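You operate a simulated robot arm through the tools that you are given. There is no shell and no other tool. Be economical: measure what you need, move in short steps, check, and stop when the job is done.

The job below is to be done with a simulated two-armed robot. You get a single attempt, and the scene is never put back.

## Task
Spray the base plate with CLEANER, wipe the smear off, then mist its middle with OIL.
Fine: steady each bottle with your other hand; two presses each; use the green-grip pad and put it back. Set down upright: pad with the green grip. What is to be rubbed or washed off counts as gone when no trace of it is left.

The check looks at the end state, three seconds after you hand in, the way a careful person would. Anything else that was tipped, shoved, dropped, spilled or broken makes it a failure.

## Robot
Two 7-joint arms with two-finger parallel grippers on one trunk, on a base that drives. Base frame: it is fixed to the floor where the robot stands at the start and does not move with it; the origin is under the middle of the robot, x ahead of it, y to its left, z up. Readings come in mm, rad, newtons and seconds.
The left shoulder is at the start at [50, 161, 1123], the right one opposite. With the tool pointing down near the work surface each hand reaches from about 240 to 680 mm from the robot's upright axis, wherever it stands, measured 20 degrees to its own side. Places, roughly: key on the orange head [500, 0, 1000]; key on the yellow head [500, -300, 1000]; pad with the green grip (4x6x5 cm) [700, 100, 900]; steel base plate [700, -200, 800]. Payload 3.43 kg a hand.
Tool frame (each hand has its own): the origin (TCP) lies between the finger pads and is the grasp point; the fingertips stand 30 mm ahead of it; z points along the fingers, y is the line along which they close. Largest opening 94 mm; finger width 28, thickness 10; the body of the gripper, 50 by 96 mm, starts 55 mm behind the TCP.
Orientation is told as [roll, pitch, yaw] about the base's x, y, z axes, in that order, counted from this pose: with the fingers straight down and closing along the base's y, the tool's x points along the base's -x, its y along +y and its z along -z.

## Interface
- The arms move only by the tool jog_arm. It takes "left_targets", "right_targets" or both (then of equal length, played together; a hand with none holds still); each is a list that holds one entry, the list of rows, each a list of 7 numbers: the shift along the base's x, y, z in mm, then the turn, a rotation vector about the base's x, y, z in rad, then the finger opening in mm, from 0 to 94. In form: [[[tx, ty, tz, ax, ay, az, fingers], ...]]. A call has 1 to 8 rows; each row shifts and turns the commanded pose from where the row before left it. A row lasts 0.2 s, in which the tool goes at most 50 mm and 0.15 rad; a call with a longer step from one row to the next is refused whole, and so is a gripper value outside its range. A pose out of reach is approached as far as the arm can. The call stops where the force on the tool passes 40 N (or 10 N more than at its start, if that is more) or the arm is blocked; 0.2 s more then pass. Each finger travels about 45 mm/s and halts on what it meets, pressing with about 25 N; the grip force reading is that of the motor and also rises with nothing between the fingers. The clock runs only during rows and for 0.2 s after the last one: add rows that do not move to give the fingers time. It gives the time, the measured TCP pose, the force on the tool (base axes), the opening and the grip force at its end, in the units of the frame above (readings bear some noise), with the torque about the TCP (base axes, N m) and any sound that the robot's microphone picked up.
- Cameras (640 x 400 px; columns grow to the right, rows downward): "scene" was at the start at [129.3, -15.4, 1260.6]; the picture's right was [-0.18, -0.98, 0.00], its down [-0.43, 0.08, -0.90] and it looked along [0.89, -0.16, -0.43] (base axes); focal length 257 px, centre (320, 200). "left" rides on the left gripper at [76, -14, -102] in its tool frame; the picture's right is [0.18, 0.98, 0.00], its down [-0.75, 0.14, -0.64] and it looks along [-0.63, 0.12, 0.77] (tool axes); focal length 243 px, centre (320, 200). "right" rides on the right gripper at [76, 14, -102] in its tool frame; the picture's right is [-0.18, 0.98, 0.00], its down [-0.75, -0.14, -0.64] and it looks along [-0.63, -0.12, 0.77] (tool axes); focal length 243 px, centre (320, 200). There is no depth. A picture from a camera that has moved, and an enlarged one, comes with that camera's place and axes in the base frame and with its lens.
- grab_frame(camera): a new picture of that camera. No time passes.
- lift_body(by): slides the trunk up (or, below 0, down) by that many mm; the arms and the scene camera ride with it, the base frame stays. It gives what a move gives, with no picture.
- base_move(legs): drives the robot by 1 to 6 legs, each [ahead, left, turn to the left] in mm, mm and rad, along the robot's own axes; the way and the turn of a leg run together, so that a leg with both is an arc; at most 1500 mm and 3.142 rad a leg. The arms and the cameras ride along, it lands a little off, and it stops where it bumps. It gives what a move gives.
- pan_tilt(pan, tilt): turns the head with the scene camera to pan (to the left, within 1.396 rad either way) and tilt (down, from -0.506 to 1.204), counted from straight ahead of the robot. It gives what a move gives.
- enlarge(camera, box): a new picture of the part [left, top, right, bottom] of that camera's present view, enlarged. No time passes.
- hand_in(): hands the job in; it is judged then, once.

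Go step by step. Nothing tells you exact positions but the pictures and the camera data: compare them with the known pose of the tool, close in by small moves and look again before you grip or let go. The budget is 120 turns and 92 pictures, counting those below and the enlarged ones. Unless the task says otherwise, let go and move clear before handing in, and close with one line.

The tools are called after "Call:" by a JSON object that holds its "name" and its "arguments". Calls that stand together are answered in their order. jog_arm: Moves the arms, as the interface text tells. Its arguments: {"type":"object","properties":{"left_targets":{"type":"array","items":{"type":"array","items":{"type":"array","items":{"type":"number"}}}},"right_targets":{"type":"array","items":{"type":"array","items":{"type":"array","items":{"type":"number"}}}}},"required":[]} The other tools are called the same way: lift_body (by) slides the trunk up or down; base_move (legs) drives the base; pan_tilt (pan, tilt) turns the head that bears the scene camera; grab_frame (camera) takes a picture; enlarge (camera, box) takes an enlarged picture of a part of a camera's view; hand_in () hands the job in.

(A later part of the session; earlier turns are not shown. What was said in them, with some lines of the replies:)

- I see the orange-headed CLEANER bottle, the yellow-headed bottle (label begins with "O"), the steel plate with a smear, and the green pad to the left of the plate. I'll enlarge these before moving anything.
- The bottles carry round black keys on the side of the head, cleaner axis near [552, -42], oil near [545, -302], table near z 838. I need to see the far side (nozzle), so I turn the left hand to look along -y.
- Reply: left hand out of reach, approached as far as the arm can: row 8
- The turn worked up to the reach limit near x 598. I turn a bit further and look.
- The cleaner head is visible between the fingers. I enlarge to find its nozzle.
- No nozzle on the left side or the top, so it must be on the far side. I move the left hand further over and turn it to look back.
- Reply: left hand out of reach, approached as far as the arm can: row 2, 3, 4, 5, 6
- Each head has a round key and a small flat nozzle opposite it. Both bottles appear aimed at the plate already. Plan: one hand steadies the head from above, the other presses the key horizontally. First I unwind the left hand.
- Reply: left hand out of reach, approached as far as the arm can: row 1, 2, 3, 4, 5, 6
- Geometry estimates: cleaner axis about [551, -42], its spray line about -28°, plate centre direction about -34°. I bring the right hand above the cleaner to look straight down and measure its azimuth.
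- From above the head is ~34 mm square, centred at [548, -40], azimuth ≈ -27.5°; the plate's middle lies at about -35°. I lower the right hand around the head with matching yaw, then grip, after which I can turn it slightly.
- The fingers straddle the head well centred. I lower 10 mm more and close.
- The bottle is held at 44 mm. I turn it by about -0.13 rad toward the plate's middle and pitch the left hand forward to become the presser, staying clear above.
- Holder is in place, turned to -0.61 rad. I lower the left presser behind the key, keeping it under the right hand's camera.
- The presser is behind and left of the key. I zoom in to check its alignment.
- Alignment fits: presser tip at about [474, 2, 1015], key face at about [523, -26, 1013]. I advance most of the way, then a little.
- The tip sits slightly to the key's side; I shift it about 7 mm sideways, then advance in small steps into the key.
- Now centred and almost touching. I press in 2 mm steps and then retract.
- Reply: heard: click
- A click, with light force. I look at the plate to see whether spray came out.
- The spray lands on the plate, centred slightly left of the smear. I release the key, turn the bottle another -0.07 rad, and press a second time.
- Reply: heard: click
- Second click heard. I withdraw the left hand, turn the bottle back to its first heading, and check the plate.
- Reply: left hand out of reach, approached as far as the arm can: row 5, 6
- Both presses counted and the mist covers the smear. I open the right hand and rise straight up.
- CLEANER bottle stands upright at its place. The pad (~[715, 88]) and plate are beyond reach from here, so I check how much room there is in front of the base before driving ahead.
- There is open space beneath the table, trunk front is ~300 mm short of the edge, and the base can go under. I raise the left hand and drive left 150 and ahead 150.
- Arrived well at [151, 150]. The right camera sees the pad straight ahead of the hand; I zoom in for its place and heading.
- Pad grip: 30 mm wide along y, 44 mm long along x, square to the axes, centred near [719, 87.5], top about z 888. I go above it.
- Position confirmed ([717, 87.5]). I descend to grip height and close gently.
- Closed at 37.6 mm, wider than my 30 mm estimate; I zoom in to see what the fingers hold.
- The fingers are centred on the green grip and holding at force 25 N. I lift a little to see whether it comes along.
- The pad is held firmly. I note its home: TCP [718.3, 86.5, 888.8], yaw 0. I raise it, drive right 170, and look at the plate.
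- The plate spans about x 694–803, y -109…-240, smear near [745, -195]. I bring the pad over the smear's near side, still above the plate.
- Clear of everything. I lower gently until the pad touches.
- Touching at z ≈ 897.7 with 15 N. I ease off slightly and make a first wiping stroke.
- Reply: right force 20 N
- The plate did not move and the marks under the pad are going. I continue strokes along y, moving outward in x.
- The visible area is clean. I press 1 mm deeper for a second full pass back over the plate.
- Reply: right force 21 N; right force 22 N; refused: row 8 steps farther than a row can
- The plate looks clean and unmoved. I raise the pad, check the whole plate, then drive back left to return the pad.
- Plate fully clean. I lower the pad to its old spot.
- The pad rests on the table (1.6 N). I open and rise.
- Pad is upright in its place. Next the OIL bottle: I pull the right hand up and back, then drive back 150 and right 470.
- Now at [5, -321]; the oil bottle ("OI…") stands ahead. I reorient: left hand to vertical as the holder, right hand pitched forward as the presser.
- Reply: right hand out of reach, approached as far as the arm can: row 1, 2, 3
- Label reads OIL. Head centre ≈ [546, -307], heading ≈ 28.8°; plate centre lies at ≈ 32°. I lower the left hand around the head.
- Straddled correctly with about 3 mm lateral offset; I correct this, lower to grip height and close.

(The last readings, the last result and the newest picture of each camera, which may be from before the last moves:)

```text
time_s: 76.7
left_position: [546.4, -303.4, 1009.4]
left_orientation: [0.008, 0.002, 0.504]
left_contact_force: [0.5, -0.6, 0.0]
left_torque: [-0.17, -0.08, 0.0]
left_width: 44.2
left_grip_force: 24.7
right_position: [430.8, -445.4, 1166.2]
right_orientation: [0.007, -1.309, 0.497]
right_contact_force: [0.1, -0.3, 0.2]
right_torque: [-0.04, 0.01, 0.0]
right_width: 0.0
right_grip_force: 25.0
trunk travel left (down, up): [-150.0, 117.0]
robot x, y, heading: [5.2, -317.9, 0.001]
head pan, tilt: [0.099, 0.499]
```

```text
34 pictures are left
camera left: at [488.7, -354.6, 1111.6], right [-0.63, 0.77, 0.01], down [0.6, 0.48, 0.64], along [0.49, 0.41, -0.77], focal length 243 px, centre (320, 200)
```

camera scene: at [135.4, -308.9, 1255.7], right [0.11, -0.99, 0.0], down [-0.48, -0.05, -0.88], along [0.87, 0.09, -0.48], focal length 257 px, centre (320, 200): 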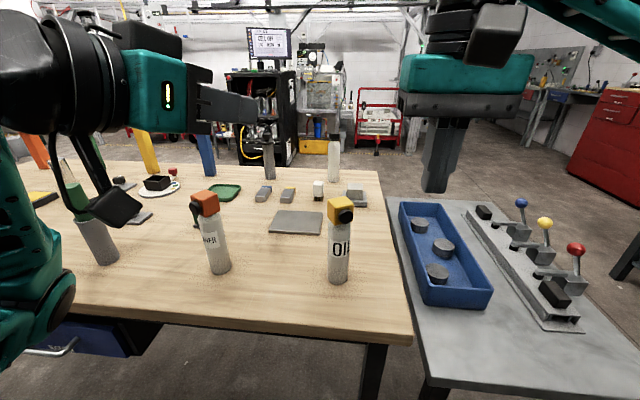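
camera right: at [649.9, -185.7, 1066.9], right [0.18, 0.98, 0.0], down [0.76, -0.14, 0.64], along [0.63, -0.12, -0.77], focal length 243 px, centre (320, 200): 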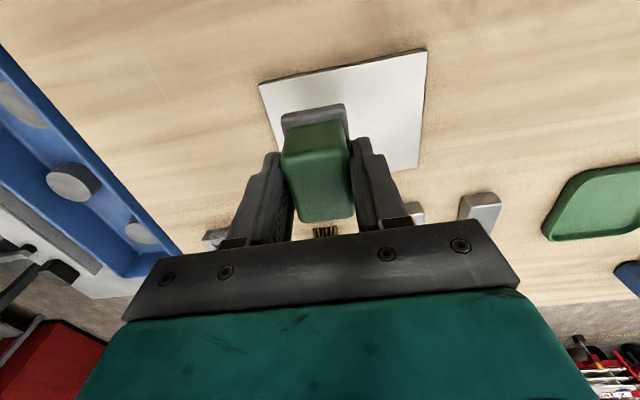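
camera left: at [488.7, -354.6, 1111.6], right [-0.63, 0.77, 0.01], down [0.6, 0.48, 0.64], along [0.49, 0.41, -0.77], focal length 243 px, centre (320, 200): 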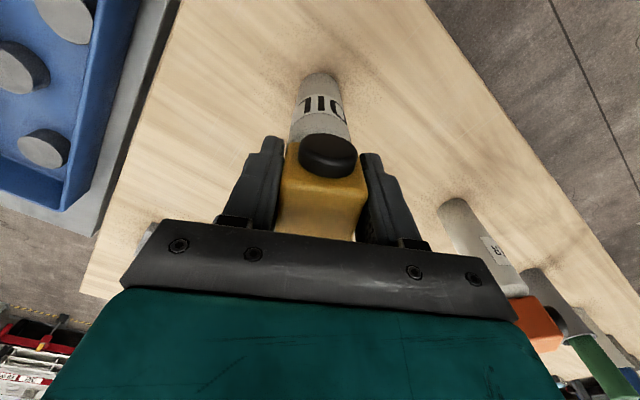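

Gripped at 44 mm, the same as before. I turn the bottle +0.09 rad and lower the right presser behind the key.

Call:
{"name": "jog_arm", "arguments": {"left_targets": [[[0, 0, 0, 0, 0, 0.03, 20], [0, 0, 0, 0, 0, 0.03, 20], [0, 0, 0, 0, 0, 0.03, 20], [0, 0, 0, 0, 0, 0, 20], [0, 0, 0, 0, 0, 0, 20], [0, 0, 0, 0, 0, 0, 20], [0, 0, 0, 0, 0, 0, 20], [0, 0, 0, 0, 0, 0, 20]]], "right_targets": [[[0, 9, -36, 0, 0, 0, 0], [0, 9, -36, 0, 0, 0, 0], [0, 9, -36, 0, 0, 0, 0], [0, 9, -36, 0, 0, 0, 0], [8, 15, 0, 0, 0, 0, 0], [8, 15, 0, 0, 0, 0, 0], [8, 15, 0, 0, 0, 0, 0], [0, 0, 0, 0, 0, 0, 0]]]}}

Call:
{"name": "grab_frame", "arguments": {"camera": "left"}}

Call:
{"name": "grab_frame", "arguments": {"camera": "scene"}}

```text
time_s: 78.5
left_position: [546.5, -303.5, 1008.9]
left_orientation: [0.006, 0.001, 0.593]
left_contact_force: [0.3, 1.1, 3.5]
left_torque: [0.06, -0.05, 0.01]
left_width: 44.4
left_grip_force: 24.6
right_position: [441.9, -402.3, 1024.7]
right_orientation: [0.009, -1.309, 0.496]
right_contact_force: [0.8, -0.2, 0.2]
right_torque: [0.01, 0.0, 0.04]
right_width: 0.0
right_grip_force: 24.4
right hand out of reach, approached as far as the arm can: row 2, 5, 6, 7
trunk travel left (down, up): [-150.0, 117.0]
robot x, y, heading: [2.2, -320.7, 0.004]
head pan, tilt: [0.099, 0.499]
```

```text
33 pictures are left
camera left: at [493.2, -359.7, 1111.5], right [-0.7, 0.71, 0.01], down [0.55, 0.54, 0.64], along [0.45, 0.45, -0.77], focal length 243 px, centre (320, 200)
```

left: 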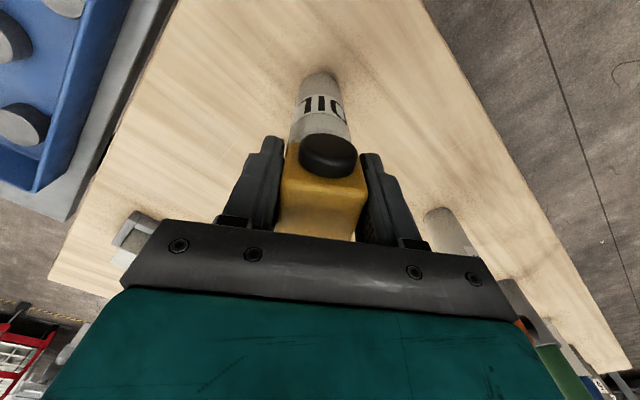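

```text
32 pictures are left
camera scene: at [135.0, -308.6, 1255.9], right [0.11, -0.99, 0.0], down [-0.48, -0.05, -0.88], along [0.87, 0.09, -0.48], focal length 257 px, centre (320, 200)
```

scene: 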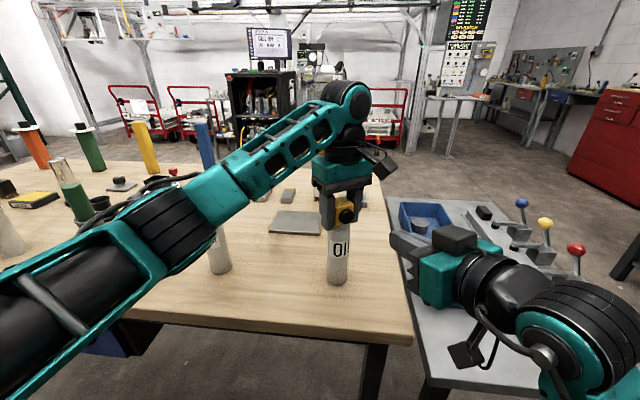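

The right hand lagged its path (reach at that elbow pose). I move on in smaller steps toward the pre-press point.

Call:
{"name": "jog_arm", "arguments": {"right_targets": [[[6, 10, 0, 0, 0, 0, 0], [6, 10, 0, 0, 0, 0, 0], [6, 10, 0, 0, 0, 0, 0], [3, 6, -1, 0, 0, 0, 0], [0, 0, 0, 0, 0, 0, 0]]]}}

```text
time_s: 79.7
left_position: [546.5, -304.4, 1010.0]
left_orientation: [0.009, 0.003, 0.593]
left_contact_force: [0.5, 1.6, 4.4]
left_torque: [0.08, -0.24, 0.0]
left_width: 44.0
left_grip_force: 24.7
right_position: [441.3, -402.7, 1023.9]
right_orientation: [0.011, -1.309, 0.497]
right_contact_force: [-0.5, -0.2, -0.9]
right_torque: [0.02, -0.01, 0.01]
right_width: 0.0
right_grip_force: 25.0
right hand out of reach, approached as far as the arm can: row 1, 2, 3, 4
trunk travel left (down, up): [-150.0, 117.0]
robot x, y, heading: [6.6, -318.4, 0.012]
head pan, tilt: [0.099, 0.499]
```

A joint limit seems to block this way. I reduce the presser's yaw and try again.

Call:
{"name": "jog_arm", "arguments": {"right_targets": [[[0, 0, 0, 0, 0, -0.12, 0], [0, 0, 0, 0, 0, -0.12, 0], [5, 8, 0, 0, 0, 0, 0], [5, 8, 0, 0, 0, 0, 0]]]}}

```text
time_s: 80.7
left_position: [546.8, -304.2, 1009.2]
left_orientation: [0.007, 0.002, 0.592]
left_contact_force: [1.6, 0.9, 7.1]
left_torque: [0.1, -0.25, 0.02]
left_width: 44.2
left_grip_force: 24.7
right_position: [444.3, -424.9, 1023.3]
right_orientation: [0.062, -1.311, 0.385]
right_contact_force: [-0.1, 0.5, -0.3]
right_torque: [0.02, 0.01, 0.03]
right_width: 0.1
right_grip_force: 24.9
right hand out of reach, approached as far as the arm can: row 1, 2, 3, 4
trunk travel left (down, up): [-150.0, 117.0]
robot x, y, heading: [3.3, -318.9, 0.013]
head pan, tilt: [0.099, 0.499]
```

Wrist seems blocked inward in this elbow pose. I back the right hand out and up, and return it to vertical to approach as the left one did.

Call:
{"name": "jog_arm", "arguments": {"right_targets": [[[0, -8, 36, 0, 0, 0, 0], [0, -8, 36, 0, 0, 0, 0], [0, -8, 36, 0, 0, 0, 0], [0, 0, 36, 0, 0, 0, 0], [0, 0, 0, -0.0566, 0.134, 0, 0], [0, 0, 0, -0.0566, 0.134, 0, 0], [0, 0, 0, -0.0566, 0.134, 0, 0], [0, 0, 0, -0.0566, 0.134, 0, 0]]]}}

Call:
{"name": "jog_arm", "arguments": {"right_targets": [[[0, 0, 0, -0.0566, 0.134, 0, 0], [0, 0, 0, -0.0566, 0.134, 0, 0], [0, 0, 0, -0.0566, 0.134, 0, 0], [0, 0, 0, -0.0566, 0.134, 0, 0], [0, 0, 0, -0.0566, 0.134, 0, 0]]]}}

```text
time_s: 82.5
left_position: [545.6, -304.3, 1009.8]
left_orientation: [0.008, 0.003, 0.592]
left_contact_force: [0.9, 2.1, 6.2]
left_torque: [0.08, -0.15, 0.01]
left_width: 44.4
left_grip_force: 25.2
right_position: [443.8, -448.6, 1169.2]
right_orientation: [0.05, -0.726, 0.394]
right_contact_force: [-0.2, -0.6, 0.5]
right_torque: [-0.03, 0.01, 0.01]
right_width: 0.1
right_grip_force: 25.2
trunk travel left (down, up): [-150.0, 117.0]
robot x, y, heading: [6.1, -319.9, 0.008]
head pan, tilt: [0.099, 0.499]
```

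```text
time_s: 83.7
left_position: [547.1, -304.5, 1009.7]
left_orientation: [0.008, 0.001, 0.591]
left_contact_force: [0.7, 0.9, 5.7]
left_torque: [0.07, -0.08, 0.0]
left_width: 44.2
left_grip_force: 25.1
right_position: [445.1, -449.8, 1169.0]
right_orientation: [0.051, 0.005, 0.395]
right_contact_force: [0.6, -0.1, 0.1]
right_torque: [0.02, 0.0, 0.0]
right_width: 0.0
right_grip_force: 25.2
trunk travel left (down, up): [-150.0, 117.0]
robot x, y, heading: [3.2, -319.8, 0.011]
head pan, tilt: [0.099, 0.499]
```

Call:
{"name": "jog_arm", "arguments": {"right_targets": [[[8, 0, 7, -0.047, -0.0196, 0.05, 0], [8, 0, 7, 0, 0, 0.05, 0], [8, 0, 7, 0, 0, 0, 0], [-5, 3, -6, 0.0697, -0.1277, 0, 0], [-5, 3, -6, 0.0697, -0.1277, 0, 0], [-5, 3, -6, 0.0697, -0.1277, 0, 0], [-5, 3, -6, 0.0697, -0.1277, 0, 0], [-5, 3, -6, 0.0697, -0.1277, 0, 0]]]}}

Call:
{"name": "jog_arm", "arguments": {"right_targets": [[[-5, 3, -6, 0.0697, -0.1277, 0, 0], [-5, 3, -6, 0.0697, -0.1277, 0, 0], [-5, 3, -6, 0.0697, -0.1277, 0, 0], [0, 5, -30, 0.07, -0.128, 0, 0], [0, 10, -30, 0, 0, 0, 0], [0, 12, -30, 0, 0, 0, 0]]]}}

```text
time_s: 85.5
left_position: [546.1, -303.4, 1008.9]
left_orientation: [0.007, 0.003, 0.592]
left_contact_force: [-0.9, -1.3, 5.5]
left_torque: [-0.16, 0.04, 0.02]
left_width: 44.2
left_grip_force: 24.8
right_position: [442.8, -435.2, 1160.6]
right_orientation: [0.005, -0.728, 0.494]
right_contact_force: [0.3, 0.6, -0.2]
right_torque: [-0.01, 0.02, 0.02]
right_width: 0.0
right_grip_force: 24.9
trunk travel left (down, up): [-150.0, 117.0]
robot x, y, heading: [5.4, -321.7, 0.01]
head pan, tilt: [0.099, 0.499]
```

```text
time_s: 86.9
left_position: [546.0, -304.2, 1008.5]
left_orientation: [0.007, 0.002, 0.592]
left_contact_force: [-0.8, 0.1, 3.3]
left_torque: [-0.1, 0.03, 0.0]
left_width: 44.3
left_grip_force: 24.7
right_position: [434.7, -398.2, 1053.1]
right_orientation: [0.013, -1.312, 0.486]
right_contact_force: [-0.3, 0.8, -0.3]
right_torque: [0.03, -0.01, -0.02]
right_width: 0.0
right_grip_force: 25.4
right hand out of reach, approached as far as the arm can: row 4
trunk travel left (down, up): [-150.0, 117.0]
robot x, y, heading: [5.8, -318.6, 0.011]
head pan, tilt: [0.099, 0.499]
```

It comes closer this time. I ease the pitch by 0.1 rad and go on.

Call:
{"name": "jog_arm", "arguments": {"right_targets": [[[0, 3, -7, -0.048, 0.088, 0, 0], [5, 6, -8, 0, 0, 0, 0], [5, 6, -8, 0, 0, 0, 0], [5, 6, -5, 0, 0, 0, 0], [5, 6, 0, 0, 0, 0, 0], [5, 6, 0, 0, 0, 0, 0]]]}}

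```text
time_s: 88.3
left_position: [546.5, -303.8, 1008.8]
left_orientation: [0.007, 0.001, 0.591]
left_contact_force: [-0.4, 0.7, 4.0]
left_torque: [-0.05, 0.02, -0.03]
left_width: 44.2
left_grip_force: 25.0
right_position: [459.5, -365.6, 1023.1]
right_orientation: [0.009, -1.206, 0.488]
right_contact_force: [-0.9, 0.7, -0.4]
right_torque: [0.0, 0.01, 0.04]
right_width: 0.0
right_grip_force: 25.2
trunk travel left (down, up): [-150.0, 117.0]
robot x, y, heading: [8.6, -317.3, 0.003]
head pan, tilt: [0.099, 0.499]
```

The presser is now at the pre-press spot. I align sideways and advance to just before the key.

Call:
{"name": "jog_arm", "arguments": {"right_targets": [[[0, 8, 1, 0, 0, 0, 0], [9, 5.5, 0, 0, 0, 0, 0], [9, 5.5, 0, 0, 0, 0, 0], [8, 5, 0, 0, 0, 0, 0], [0, 0, 0, 0, 0, 0, 0]]]}}

Call:
{"name": "grab_frame", "arguments": {"camera": "left"}}

Call:
{"name": "enlarge", "arguments": {"camera": "scene", "box": [290, 170, 420, 260]}}

```text
time_s: 89.5
left_position: [545.6, -304.5, 1008.9]
left_orientation: [0.007, 0.002, 0.593]
left_contact_force: [0.0, -0.1, 4.2]
left_torque: [-0.1, 0.01, 0.01]
left_width: 44.5
left_grip_force: 25.7
right_position: [487.5, -340.9, 1024.5]
right_orientation: [0.01, -1.209, 0.49]
right_contact_force: [0.6, -0.3, 0.1]
right_torque: [-0.02, 0.0, 0.02]
right_width: 0.0
right_grip_force: 25.2
trunk travel left (down, up): [-150.0, 117.0]
robot x, y, heading: [4.7, -324.0, 0.009]
head pan, tilt: [0.099, 0.499]
```

```text
31 pictures are left
camera left: at [493.1, -359.9, 1111.4], right [-0.7, 0.71, 0.01], down [0.55, 0.54, 0.64], along [0.45, 0.45, -0.77], focal length 243 px, centre (320, 200)
```

left: 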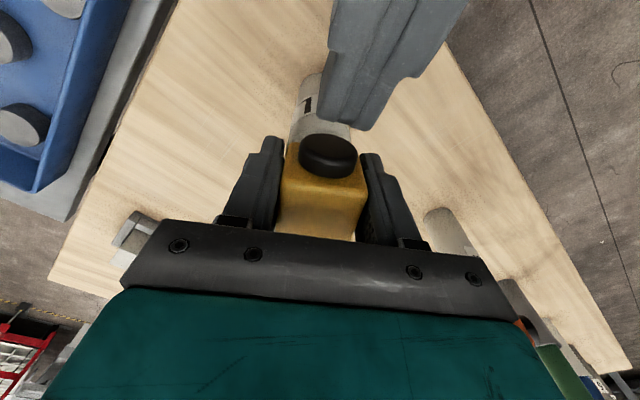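

```text
4.44 times, centred on (355, 215) of scene
camera zoom: at [135.0, -308.8, 1255.8], right [0.11, -0.99, 0.0], down [-0.48, -0.05, -0.88], along [0.87, 0.09, -0.48], focal length 1144 px, centre (164, 133)
```

zoom: 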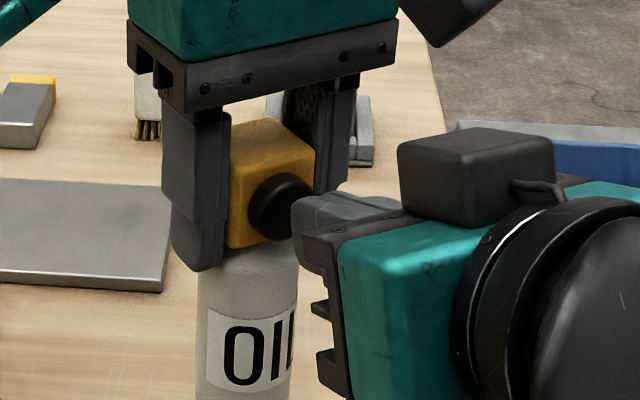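

The tip sits ~9 mm to one side; I shift it onto the key axis and advance a few millimetres.

Call:
{"name": "jog_arm", "arguments": {"right_targets": [[[6, -6, 0, 0, 0, 0, 0], [2.5, 1.7, 0, 0, 0, 0, 0], [0, 0, 0, 0, 0, 0, 0]]]}}

Call:
{"name": "grab_frame", "arguments": {"camera": "left"}}

```text
time_s: 90.3
left_position: [546.9, -304.4, 1008.5]
left_orientation: [0.007, 0.003, 0.591]
left_contact_force: [-0.7, 0.4, 3.4]
left_torque: [-0.08, 0.04, 0.04]
left_width: 44.4
left_grip_force: 24.7
right_position: [494.7, -344.7, 1025.1]
right_orientation: [0.011, -1.207, 0.489]
right_contact_force: [-0.2, -0.2, -0.1]
right_torque: [-0.02, 0.01, 0.01]
right_width: 0.0
right_grip_force: 24.5
trunk travel left (down, up): [-150.0, 117.0]
robot x, y, heading: [8.7, -317.3, 0.013]
head pan, tilt: [0.099, 0.499]
```

```text
29 pictures are left
camera left: at [493.1, -359.9, 1111.4], right [-0.7, 0.71, 0.01], down [0.55, 0.54, 0.64], along [0.45, 0.45, -0.77], focal length 243 px, centre (320, 200)
```

left: 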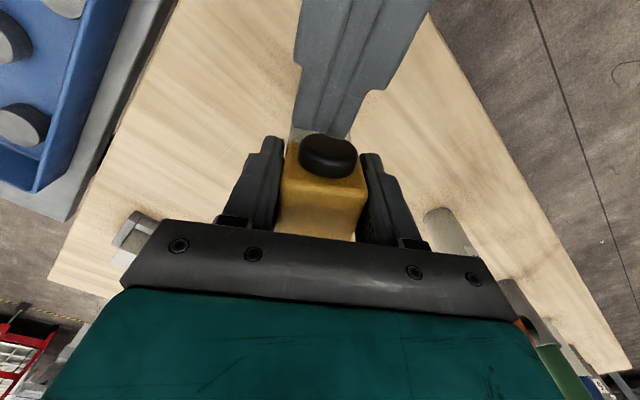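

Aligned. First oil press in 2 mm steps.

Call:
{"name": "jog_arm", "arguments": {"right_targets": [[[1.66, 1.1, 0, 0, 0, 0, 0], [1.66, 1.1, 0, 0, 0, 0, 0], [1.66, 1.1, 0, 0, 0, 0, 0], [1.66, 1.1, 0, 0, 0, 0, 0]]]}}

```text
time_s: 91.3
left_position: [546.1, -305.1, 1008.8]
left_orientation: [0.008, 0.002, 0.59]
left_contact_force: [0.8, 0.1, 3.8]
left_torque: [-0.06, -0.04, 0.0]
left_width: 44.2
left_grip_force: 24.4
right_position: [501.6, -341.9, 1024.9]
right_orientation: [0.008, -1.208, 0.488]
right_contact_force: [-0.1, -0.5, -0.4]
right_torque: [0.02, 0.0, -0.05]
right_width: 0.0
right_grip_force: 24.9
trunk travel left (down, up): [-150.0, 117.0]
robot x, y, heading: [5.3, -321.2, 0.008]
head pan, tilt: [0.099, 0.499]
```

Call:
{"name": "jog_arm", "arguments": {"right_targets": [[[1.66, 1.1, 0, 0, 0, 0, 0], [1.66, 1.1, 0, 0, 0, 0, 0]]]}}

```text
time_s: 91.9
left_position: [545.7, -303.6, 1010.4]
left_orientation: [0.006, 0.003, 0.593]
left_contact_force: [0.2, 1.8, 3.1]
left_torque: [-0.17, 0.14, -0.03]
left_width: 44.3
left_grip_force: 24.6
right_position: [504.1, -338.8, 1025.4]
right_orientation: [0.011, -1.206, 0.488]
right_contact_force: [-0.6, -1.1, -0.9]
right_torque: [-0.03, -0.01, 0.01]
right_width: 0.0
right_grip_force: 25.2
trunk travel left (down, up): [-150.0, 117.0]
robot x, y, heading: [4.0, -318.8, 0.005]
head pan, tilt: [0.099, 0.499]
heard: click
```

A click. I look at where the mist landed.

Call:
{"name": "enlarge", "arguments": {"camera": "scene", "box": [255, 190, 345, 250]}}

```text
6.67 times, centred on (300, 220) of scene
camera zoom: at [135.1, -308.8, 1255.8], right [0.11, -0.99, 0.0], down [-0.48, -0.05, -0.88], along [0.87, 0.09, -0.48], focal length 1715 px, centre (453, 67)
```

zoom: 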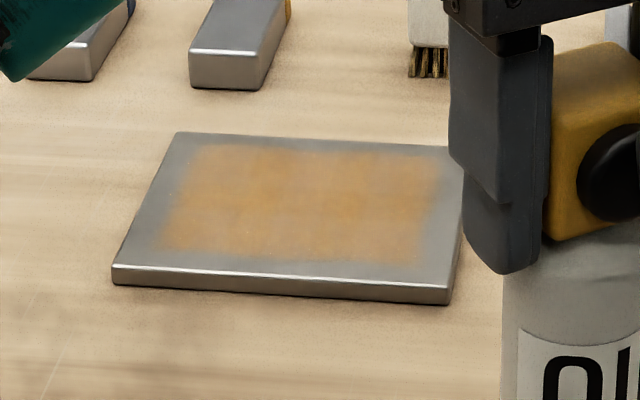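

The mist covers the plate's middle well. I release the key fully and press a second time.

Call:
{"name": "jog_arm", "arguments": {"right_targets": [[[-6, -4, 0, 0, 0, 0, 0], [-6, -4, 0, 0, 0, 0, 0], [0, 0, 0, 0, 0, 0, 0]]]}}

Call:
{"name": "jog_arm", "arguments": {"right_targets": [[[6, 4, 0, 0, 0, 0, 0], [4, 2.7, 0, 0, 0, 0, 0], [2, 1.3, 0, 0, 0, 0, 0], [0, 0, 0, 0, 0, 0, 0]]]}}

```text
time_s: 92.7
left_position: [546.4, -303.3, 1008.9]
left_orientation: [0.006, 0.001, 0.591]
left_contact_force: [-0.8, 1.8, 3.4]
left_torque: [0.0, -0.03, 0.01]
left_width: 44.3
left_grip_force: 25.1
right_position: [492.4, -347.5, 1025.7]
right_orientation: [0.009, -1.209, 0.489]
right_contact_force: [-0.6, -0.1, 0.2]
right_torque: [0.0, 0.0, -0.04]
right_width: 0.1
right_grip_force: 25.0
trunk travel left (down, up): [-150.0, 117.0]
robot x, y, heading: [6.3, -320.0, 0.008]
head pan, tilt: [0.099, 0.499]
```

```text
time_s: 93.7
left_position: [545.8, -304.3, 1008.1]
left_orientation: [0.007, 0.003, 0.592]
left_contact_force: [0.5, 1.1, 3.6]
left_torque: [-0.18, 0.06, -0.01]
left_width: 44.3
left_grip_force: 25.3
right_position: [504.4, -339.4, 1025.3]
right_orientation: [0.008, -1.206, 0.489]
right_contact_force: [-0.6, -2.1, -0.5]
right_torque: [-0.01, -0.03, -0.02]
right_width: 0.0
right_grip_force: 24.9
trunk travel left (down, up): [-150.0, 117.0]
robot x, y, heading: [5.9, -322.3, 0.009]
head pan, tilt: [0.099, 0.499]
```

No click yet; I advance a little more.

Call:
{"name": "jog_arm", "arguments": {"right_targets": [[[0.8, 0.6, 0, 0, 0, 0, 0], [0.8, 0.6, 0, 0, 0, 0, 0]]]}}

```text
time_s: 94.3
left_position: [545.8, -303.9, 1009.3]
left_orientation: [0.006, 0.002, 0.594]
left_contact_force: [0.5, 1.6, 2.7]
left_torque: [-0.16, 0.09, -0.01]
left_width: 44.3
left_grip_force: 25.7
right_position: [506.1, -338.0, 1024.8]
right_orientation: [0.01, -1.209, 0.487]
right_contact_force: [-2.8, -1.6, 1.9]
right_torque: [0.06, -0.03, -0.01]
right_width: 0.1
right_grip_force: 25.0
trunk travel left (down, up): [-150.0, 117.0]
robot x, y, heading: [3.1, -323.3, 0.007]
head pan, tilt: [0.099, 0.499]
heard: click
```

Second click. I withdraw the right hand, turn the bottle back to its heading, and look.

Call:
{"name": "jog_arm", "arguments": {"left_targets": [[[0, 0, 0, 0, 0, 0, 20], [0, 0, 0, 0, 0, 0, 20], [0, 0, 0, 0, 0, -0.03, 20], [0, 0, 0, 0, 0, -0.03, 20], [0, 0, 0, 0, 0, -0.03, 20], [0, 0, 0, 0, 0, 0, 20], [0, 0, 0, 0, 0, 0, 20], [0, 0, 0, 0, 0, 0, 20]]], "right_targets": [[[-8, -5, 0, 0, 0, 0, 0], [-16, -10, 0, 0, 0, 0, 0], [-12, -12, 0, 0, 0, 0, 0], [-12, -15, 5, 0, 0, 0, 0], [-5, -15, 20, 0, 0, 0, 0], [-5, -15, 30, 0, 0, 0, 0], [0, -15, 35, 0, 0, 0, 0], [0, -15, 35, 0, 0, 0, 0]]]}}

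Call:
{"name": "enlarge", "arguments": {"camera": "scene", "box": [255, 180, 395, 290]}}

```text
time_s: 96.1
left_position: [545.3, -303.4, 1009.5]
left_orientation: [0.007, 0.003, 0.504]
left_contact_force: [1.3, -1.2, 4.6]
left_torque: [-0.33, -0.22, 0.01]
left_width: 44.2
left_grip_force: 25.2
right_position: [447.7, -440.9, 1150.8]
right_orientation: [0.009, -1.207, 0.491]
right_contact_force: [0.1, 0.6, -0.9]
right_torque: [-0.01, 0.0, 0.01]
right_width: 0.0
right_grip_force: 24.8
trunk travel left (down, up): [-150.0, 117.0]
robot x, y, heading: [4.3, -321.6, 0.007]
head pan, tilt: [0.099, 0.499]
```

```text
3.64 times, centred on (325, 235) of scene
camera zoom: at [135.1, -308.9, 1255.8], right [0.11, -0.99, 0.0], down [-0.48, -0.05, -0.88], along [0.87, 0.09, -0.48], focal length 936 px, centre (302, 73)
```

zoom: 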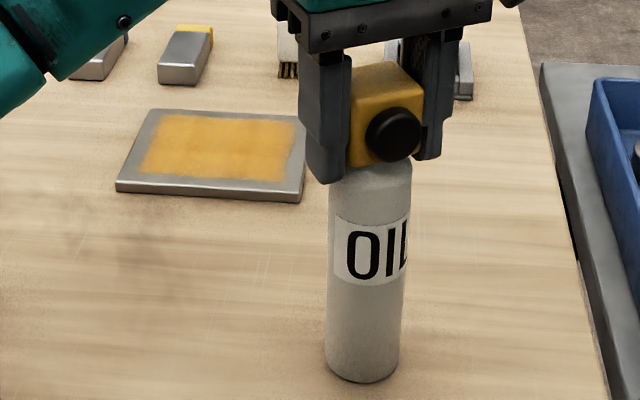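

The oil film is stronger now and stays within the plate. I release the bottle and rise.

Call:
{"name": "jog_arm", "arguments": {"left_targets": [[[0, 0, 0, 0, 0, 0, 50], [0, 0, 0, 0, 0, 0, 70], [0, 0, 0, 0, 0, 0, 94], [0, 0, 0, 0, 0, 0, 94], [0, 0, 30, 0, 0, 0, 94], [0, 0, 40, 0, 0, 0, 94], [0, 0, 40, 0, 0, 0, 94], [0, 0, 30, 0, 0, 0, 94]]]}}

Call:
{"name": "jog_arm", "arguments": {"left_targets": [[[-30, 20, 20, 0, 0, 0, 94], [-40, 20, 10, 0, 0, 0, 94], [-40, 20, 0, 0, 0, 0, 94], [-30, 20, 0, 0, 0, 0, 94]]]}}

Call:
{"name": "grab_frame", "arguments": {"camera": "scene"}}

Call:
{"name": "enlarge", "arguments": {"camera": "scene", "box": [180, 170, 380, 295]}}

```text
time_s: 97.9
left_position: [545.0, -305.6, 1149.4]
left_orientation: [0.007, 0.0, 0.503]
left_contact_force: [0.0, 0.3, 0.3]
left_torque: [0.0, 0.0, 0.03]
left_width: 94.0
left_grip_force: 0.1
right_position: [446.7, -440.3, 1148.7]
right_orientation: [0.009, -1.207, 0.488]
right_contact_force: [-1.1, -0.4, -0.5]
right_torque: [0.0, 0.0, 0.0]
right_width: 0.0
right_grip_force: 25.0
trunk travel left (down, up): [-150.0, 117.0]
robot x, y, heading: [4.6, -320.4, 0.004]
head pan, tilt: [0.099, 0.499]
```

```text
time_s: 98.9
left_position: [402.9, -223.1, 1180.1]
left_orientation: [0.006, 0.003, 0.504]
left_contact_force: [0.3, 0.6, -0.3]
left_torque: [0.0, -0.02, -0.04]
left_width: 94.0
left_grip_force: 0.0
right_position: [446.6, -441.2, 1149.6]
right_orientation: [0.007, -1.207, 0.491]
right_contact_force: [1.0, 0.4, -0.2]
right_torque: [-0.02, 0.03, -0.02]
right_width: 0.1
right_grip_force: 25.2
trunk travel left (down, up): [-150.0, 117.0]
robot x, y, heading: [6.8, -320.1, 0.009]
head pan, tilt: [0.099, 0.499]
```

```text
26 pictures are left
camera scene: at [135.1, -308.3, 1255.8], right [0.11, -0.99, 0.0], down [-0.48, -0.05, -0.88], along [0.87, 0.09, -0.48], focal length 257 px, centre (320, 200)
```

scene: 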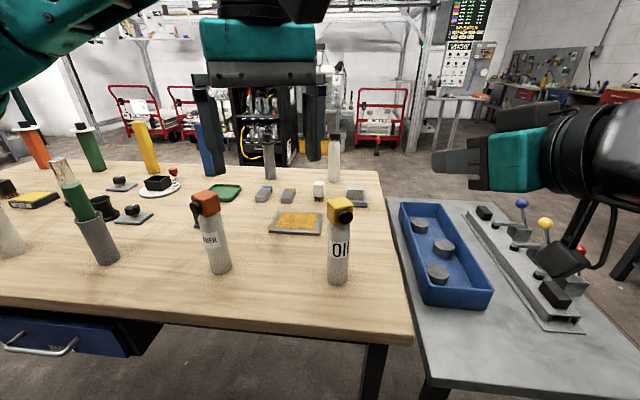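

```text
3.20 times, centred on (280, 232) of scene
camera zoom: at [135.1, -308.3, 1255.8], right [0.11, -0.99, 0.0], down [-0.48, -0.05, -0.88], along [0.87, 0.09, -0.48], focal length 823 px, centre (448, 96)
```

zoom: 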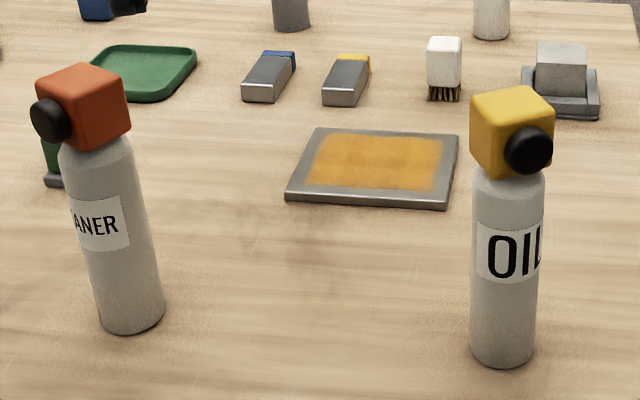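

Both bottles stand upright where they were, the plate is clean with oil over its middle, the pad is back, and both hands are clear. I hand in.

Call:
{"name": "hand_in", "arguments": {}}

```text
The job is handed in.
```

The plate got two presses of CLEANER, was wiped clean with the green-grip pad, then got two presses of OIL on its middle; the pad is back upright and both bottles are standing in their places.
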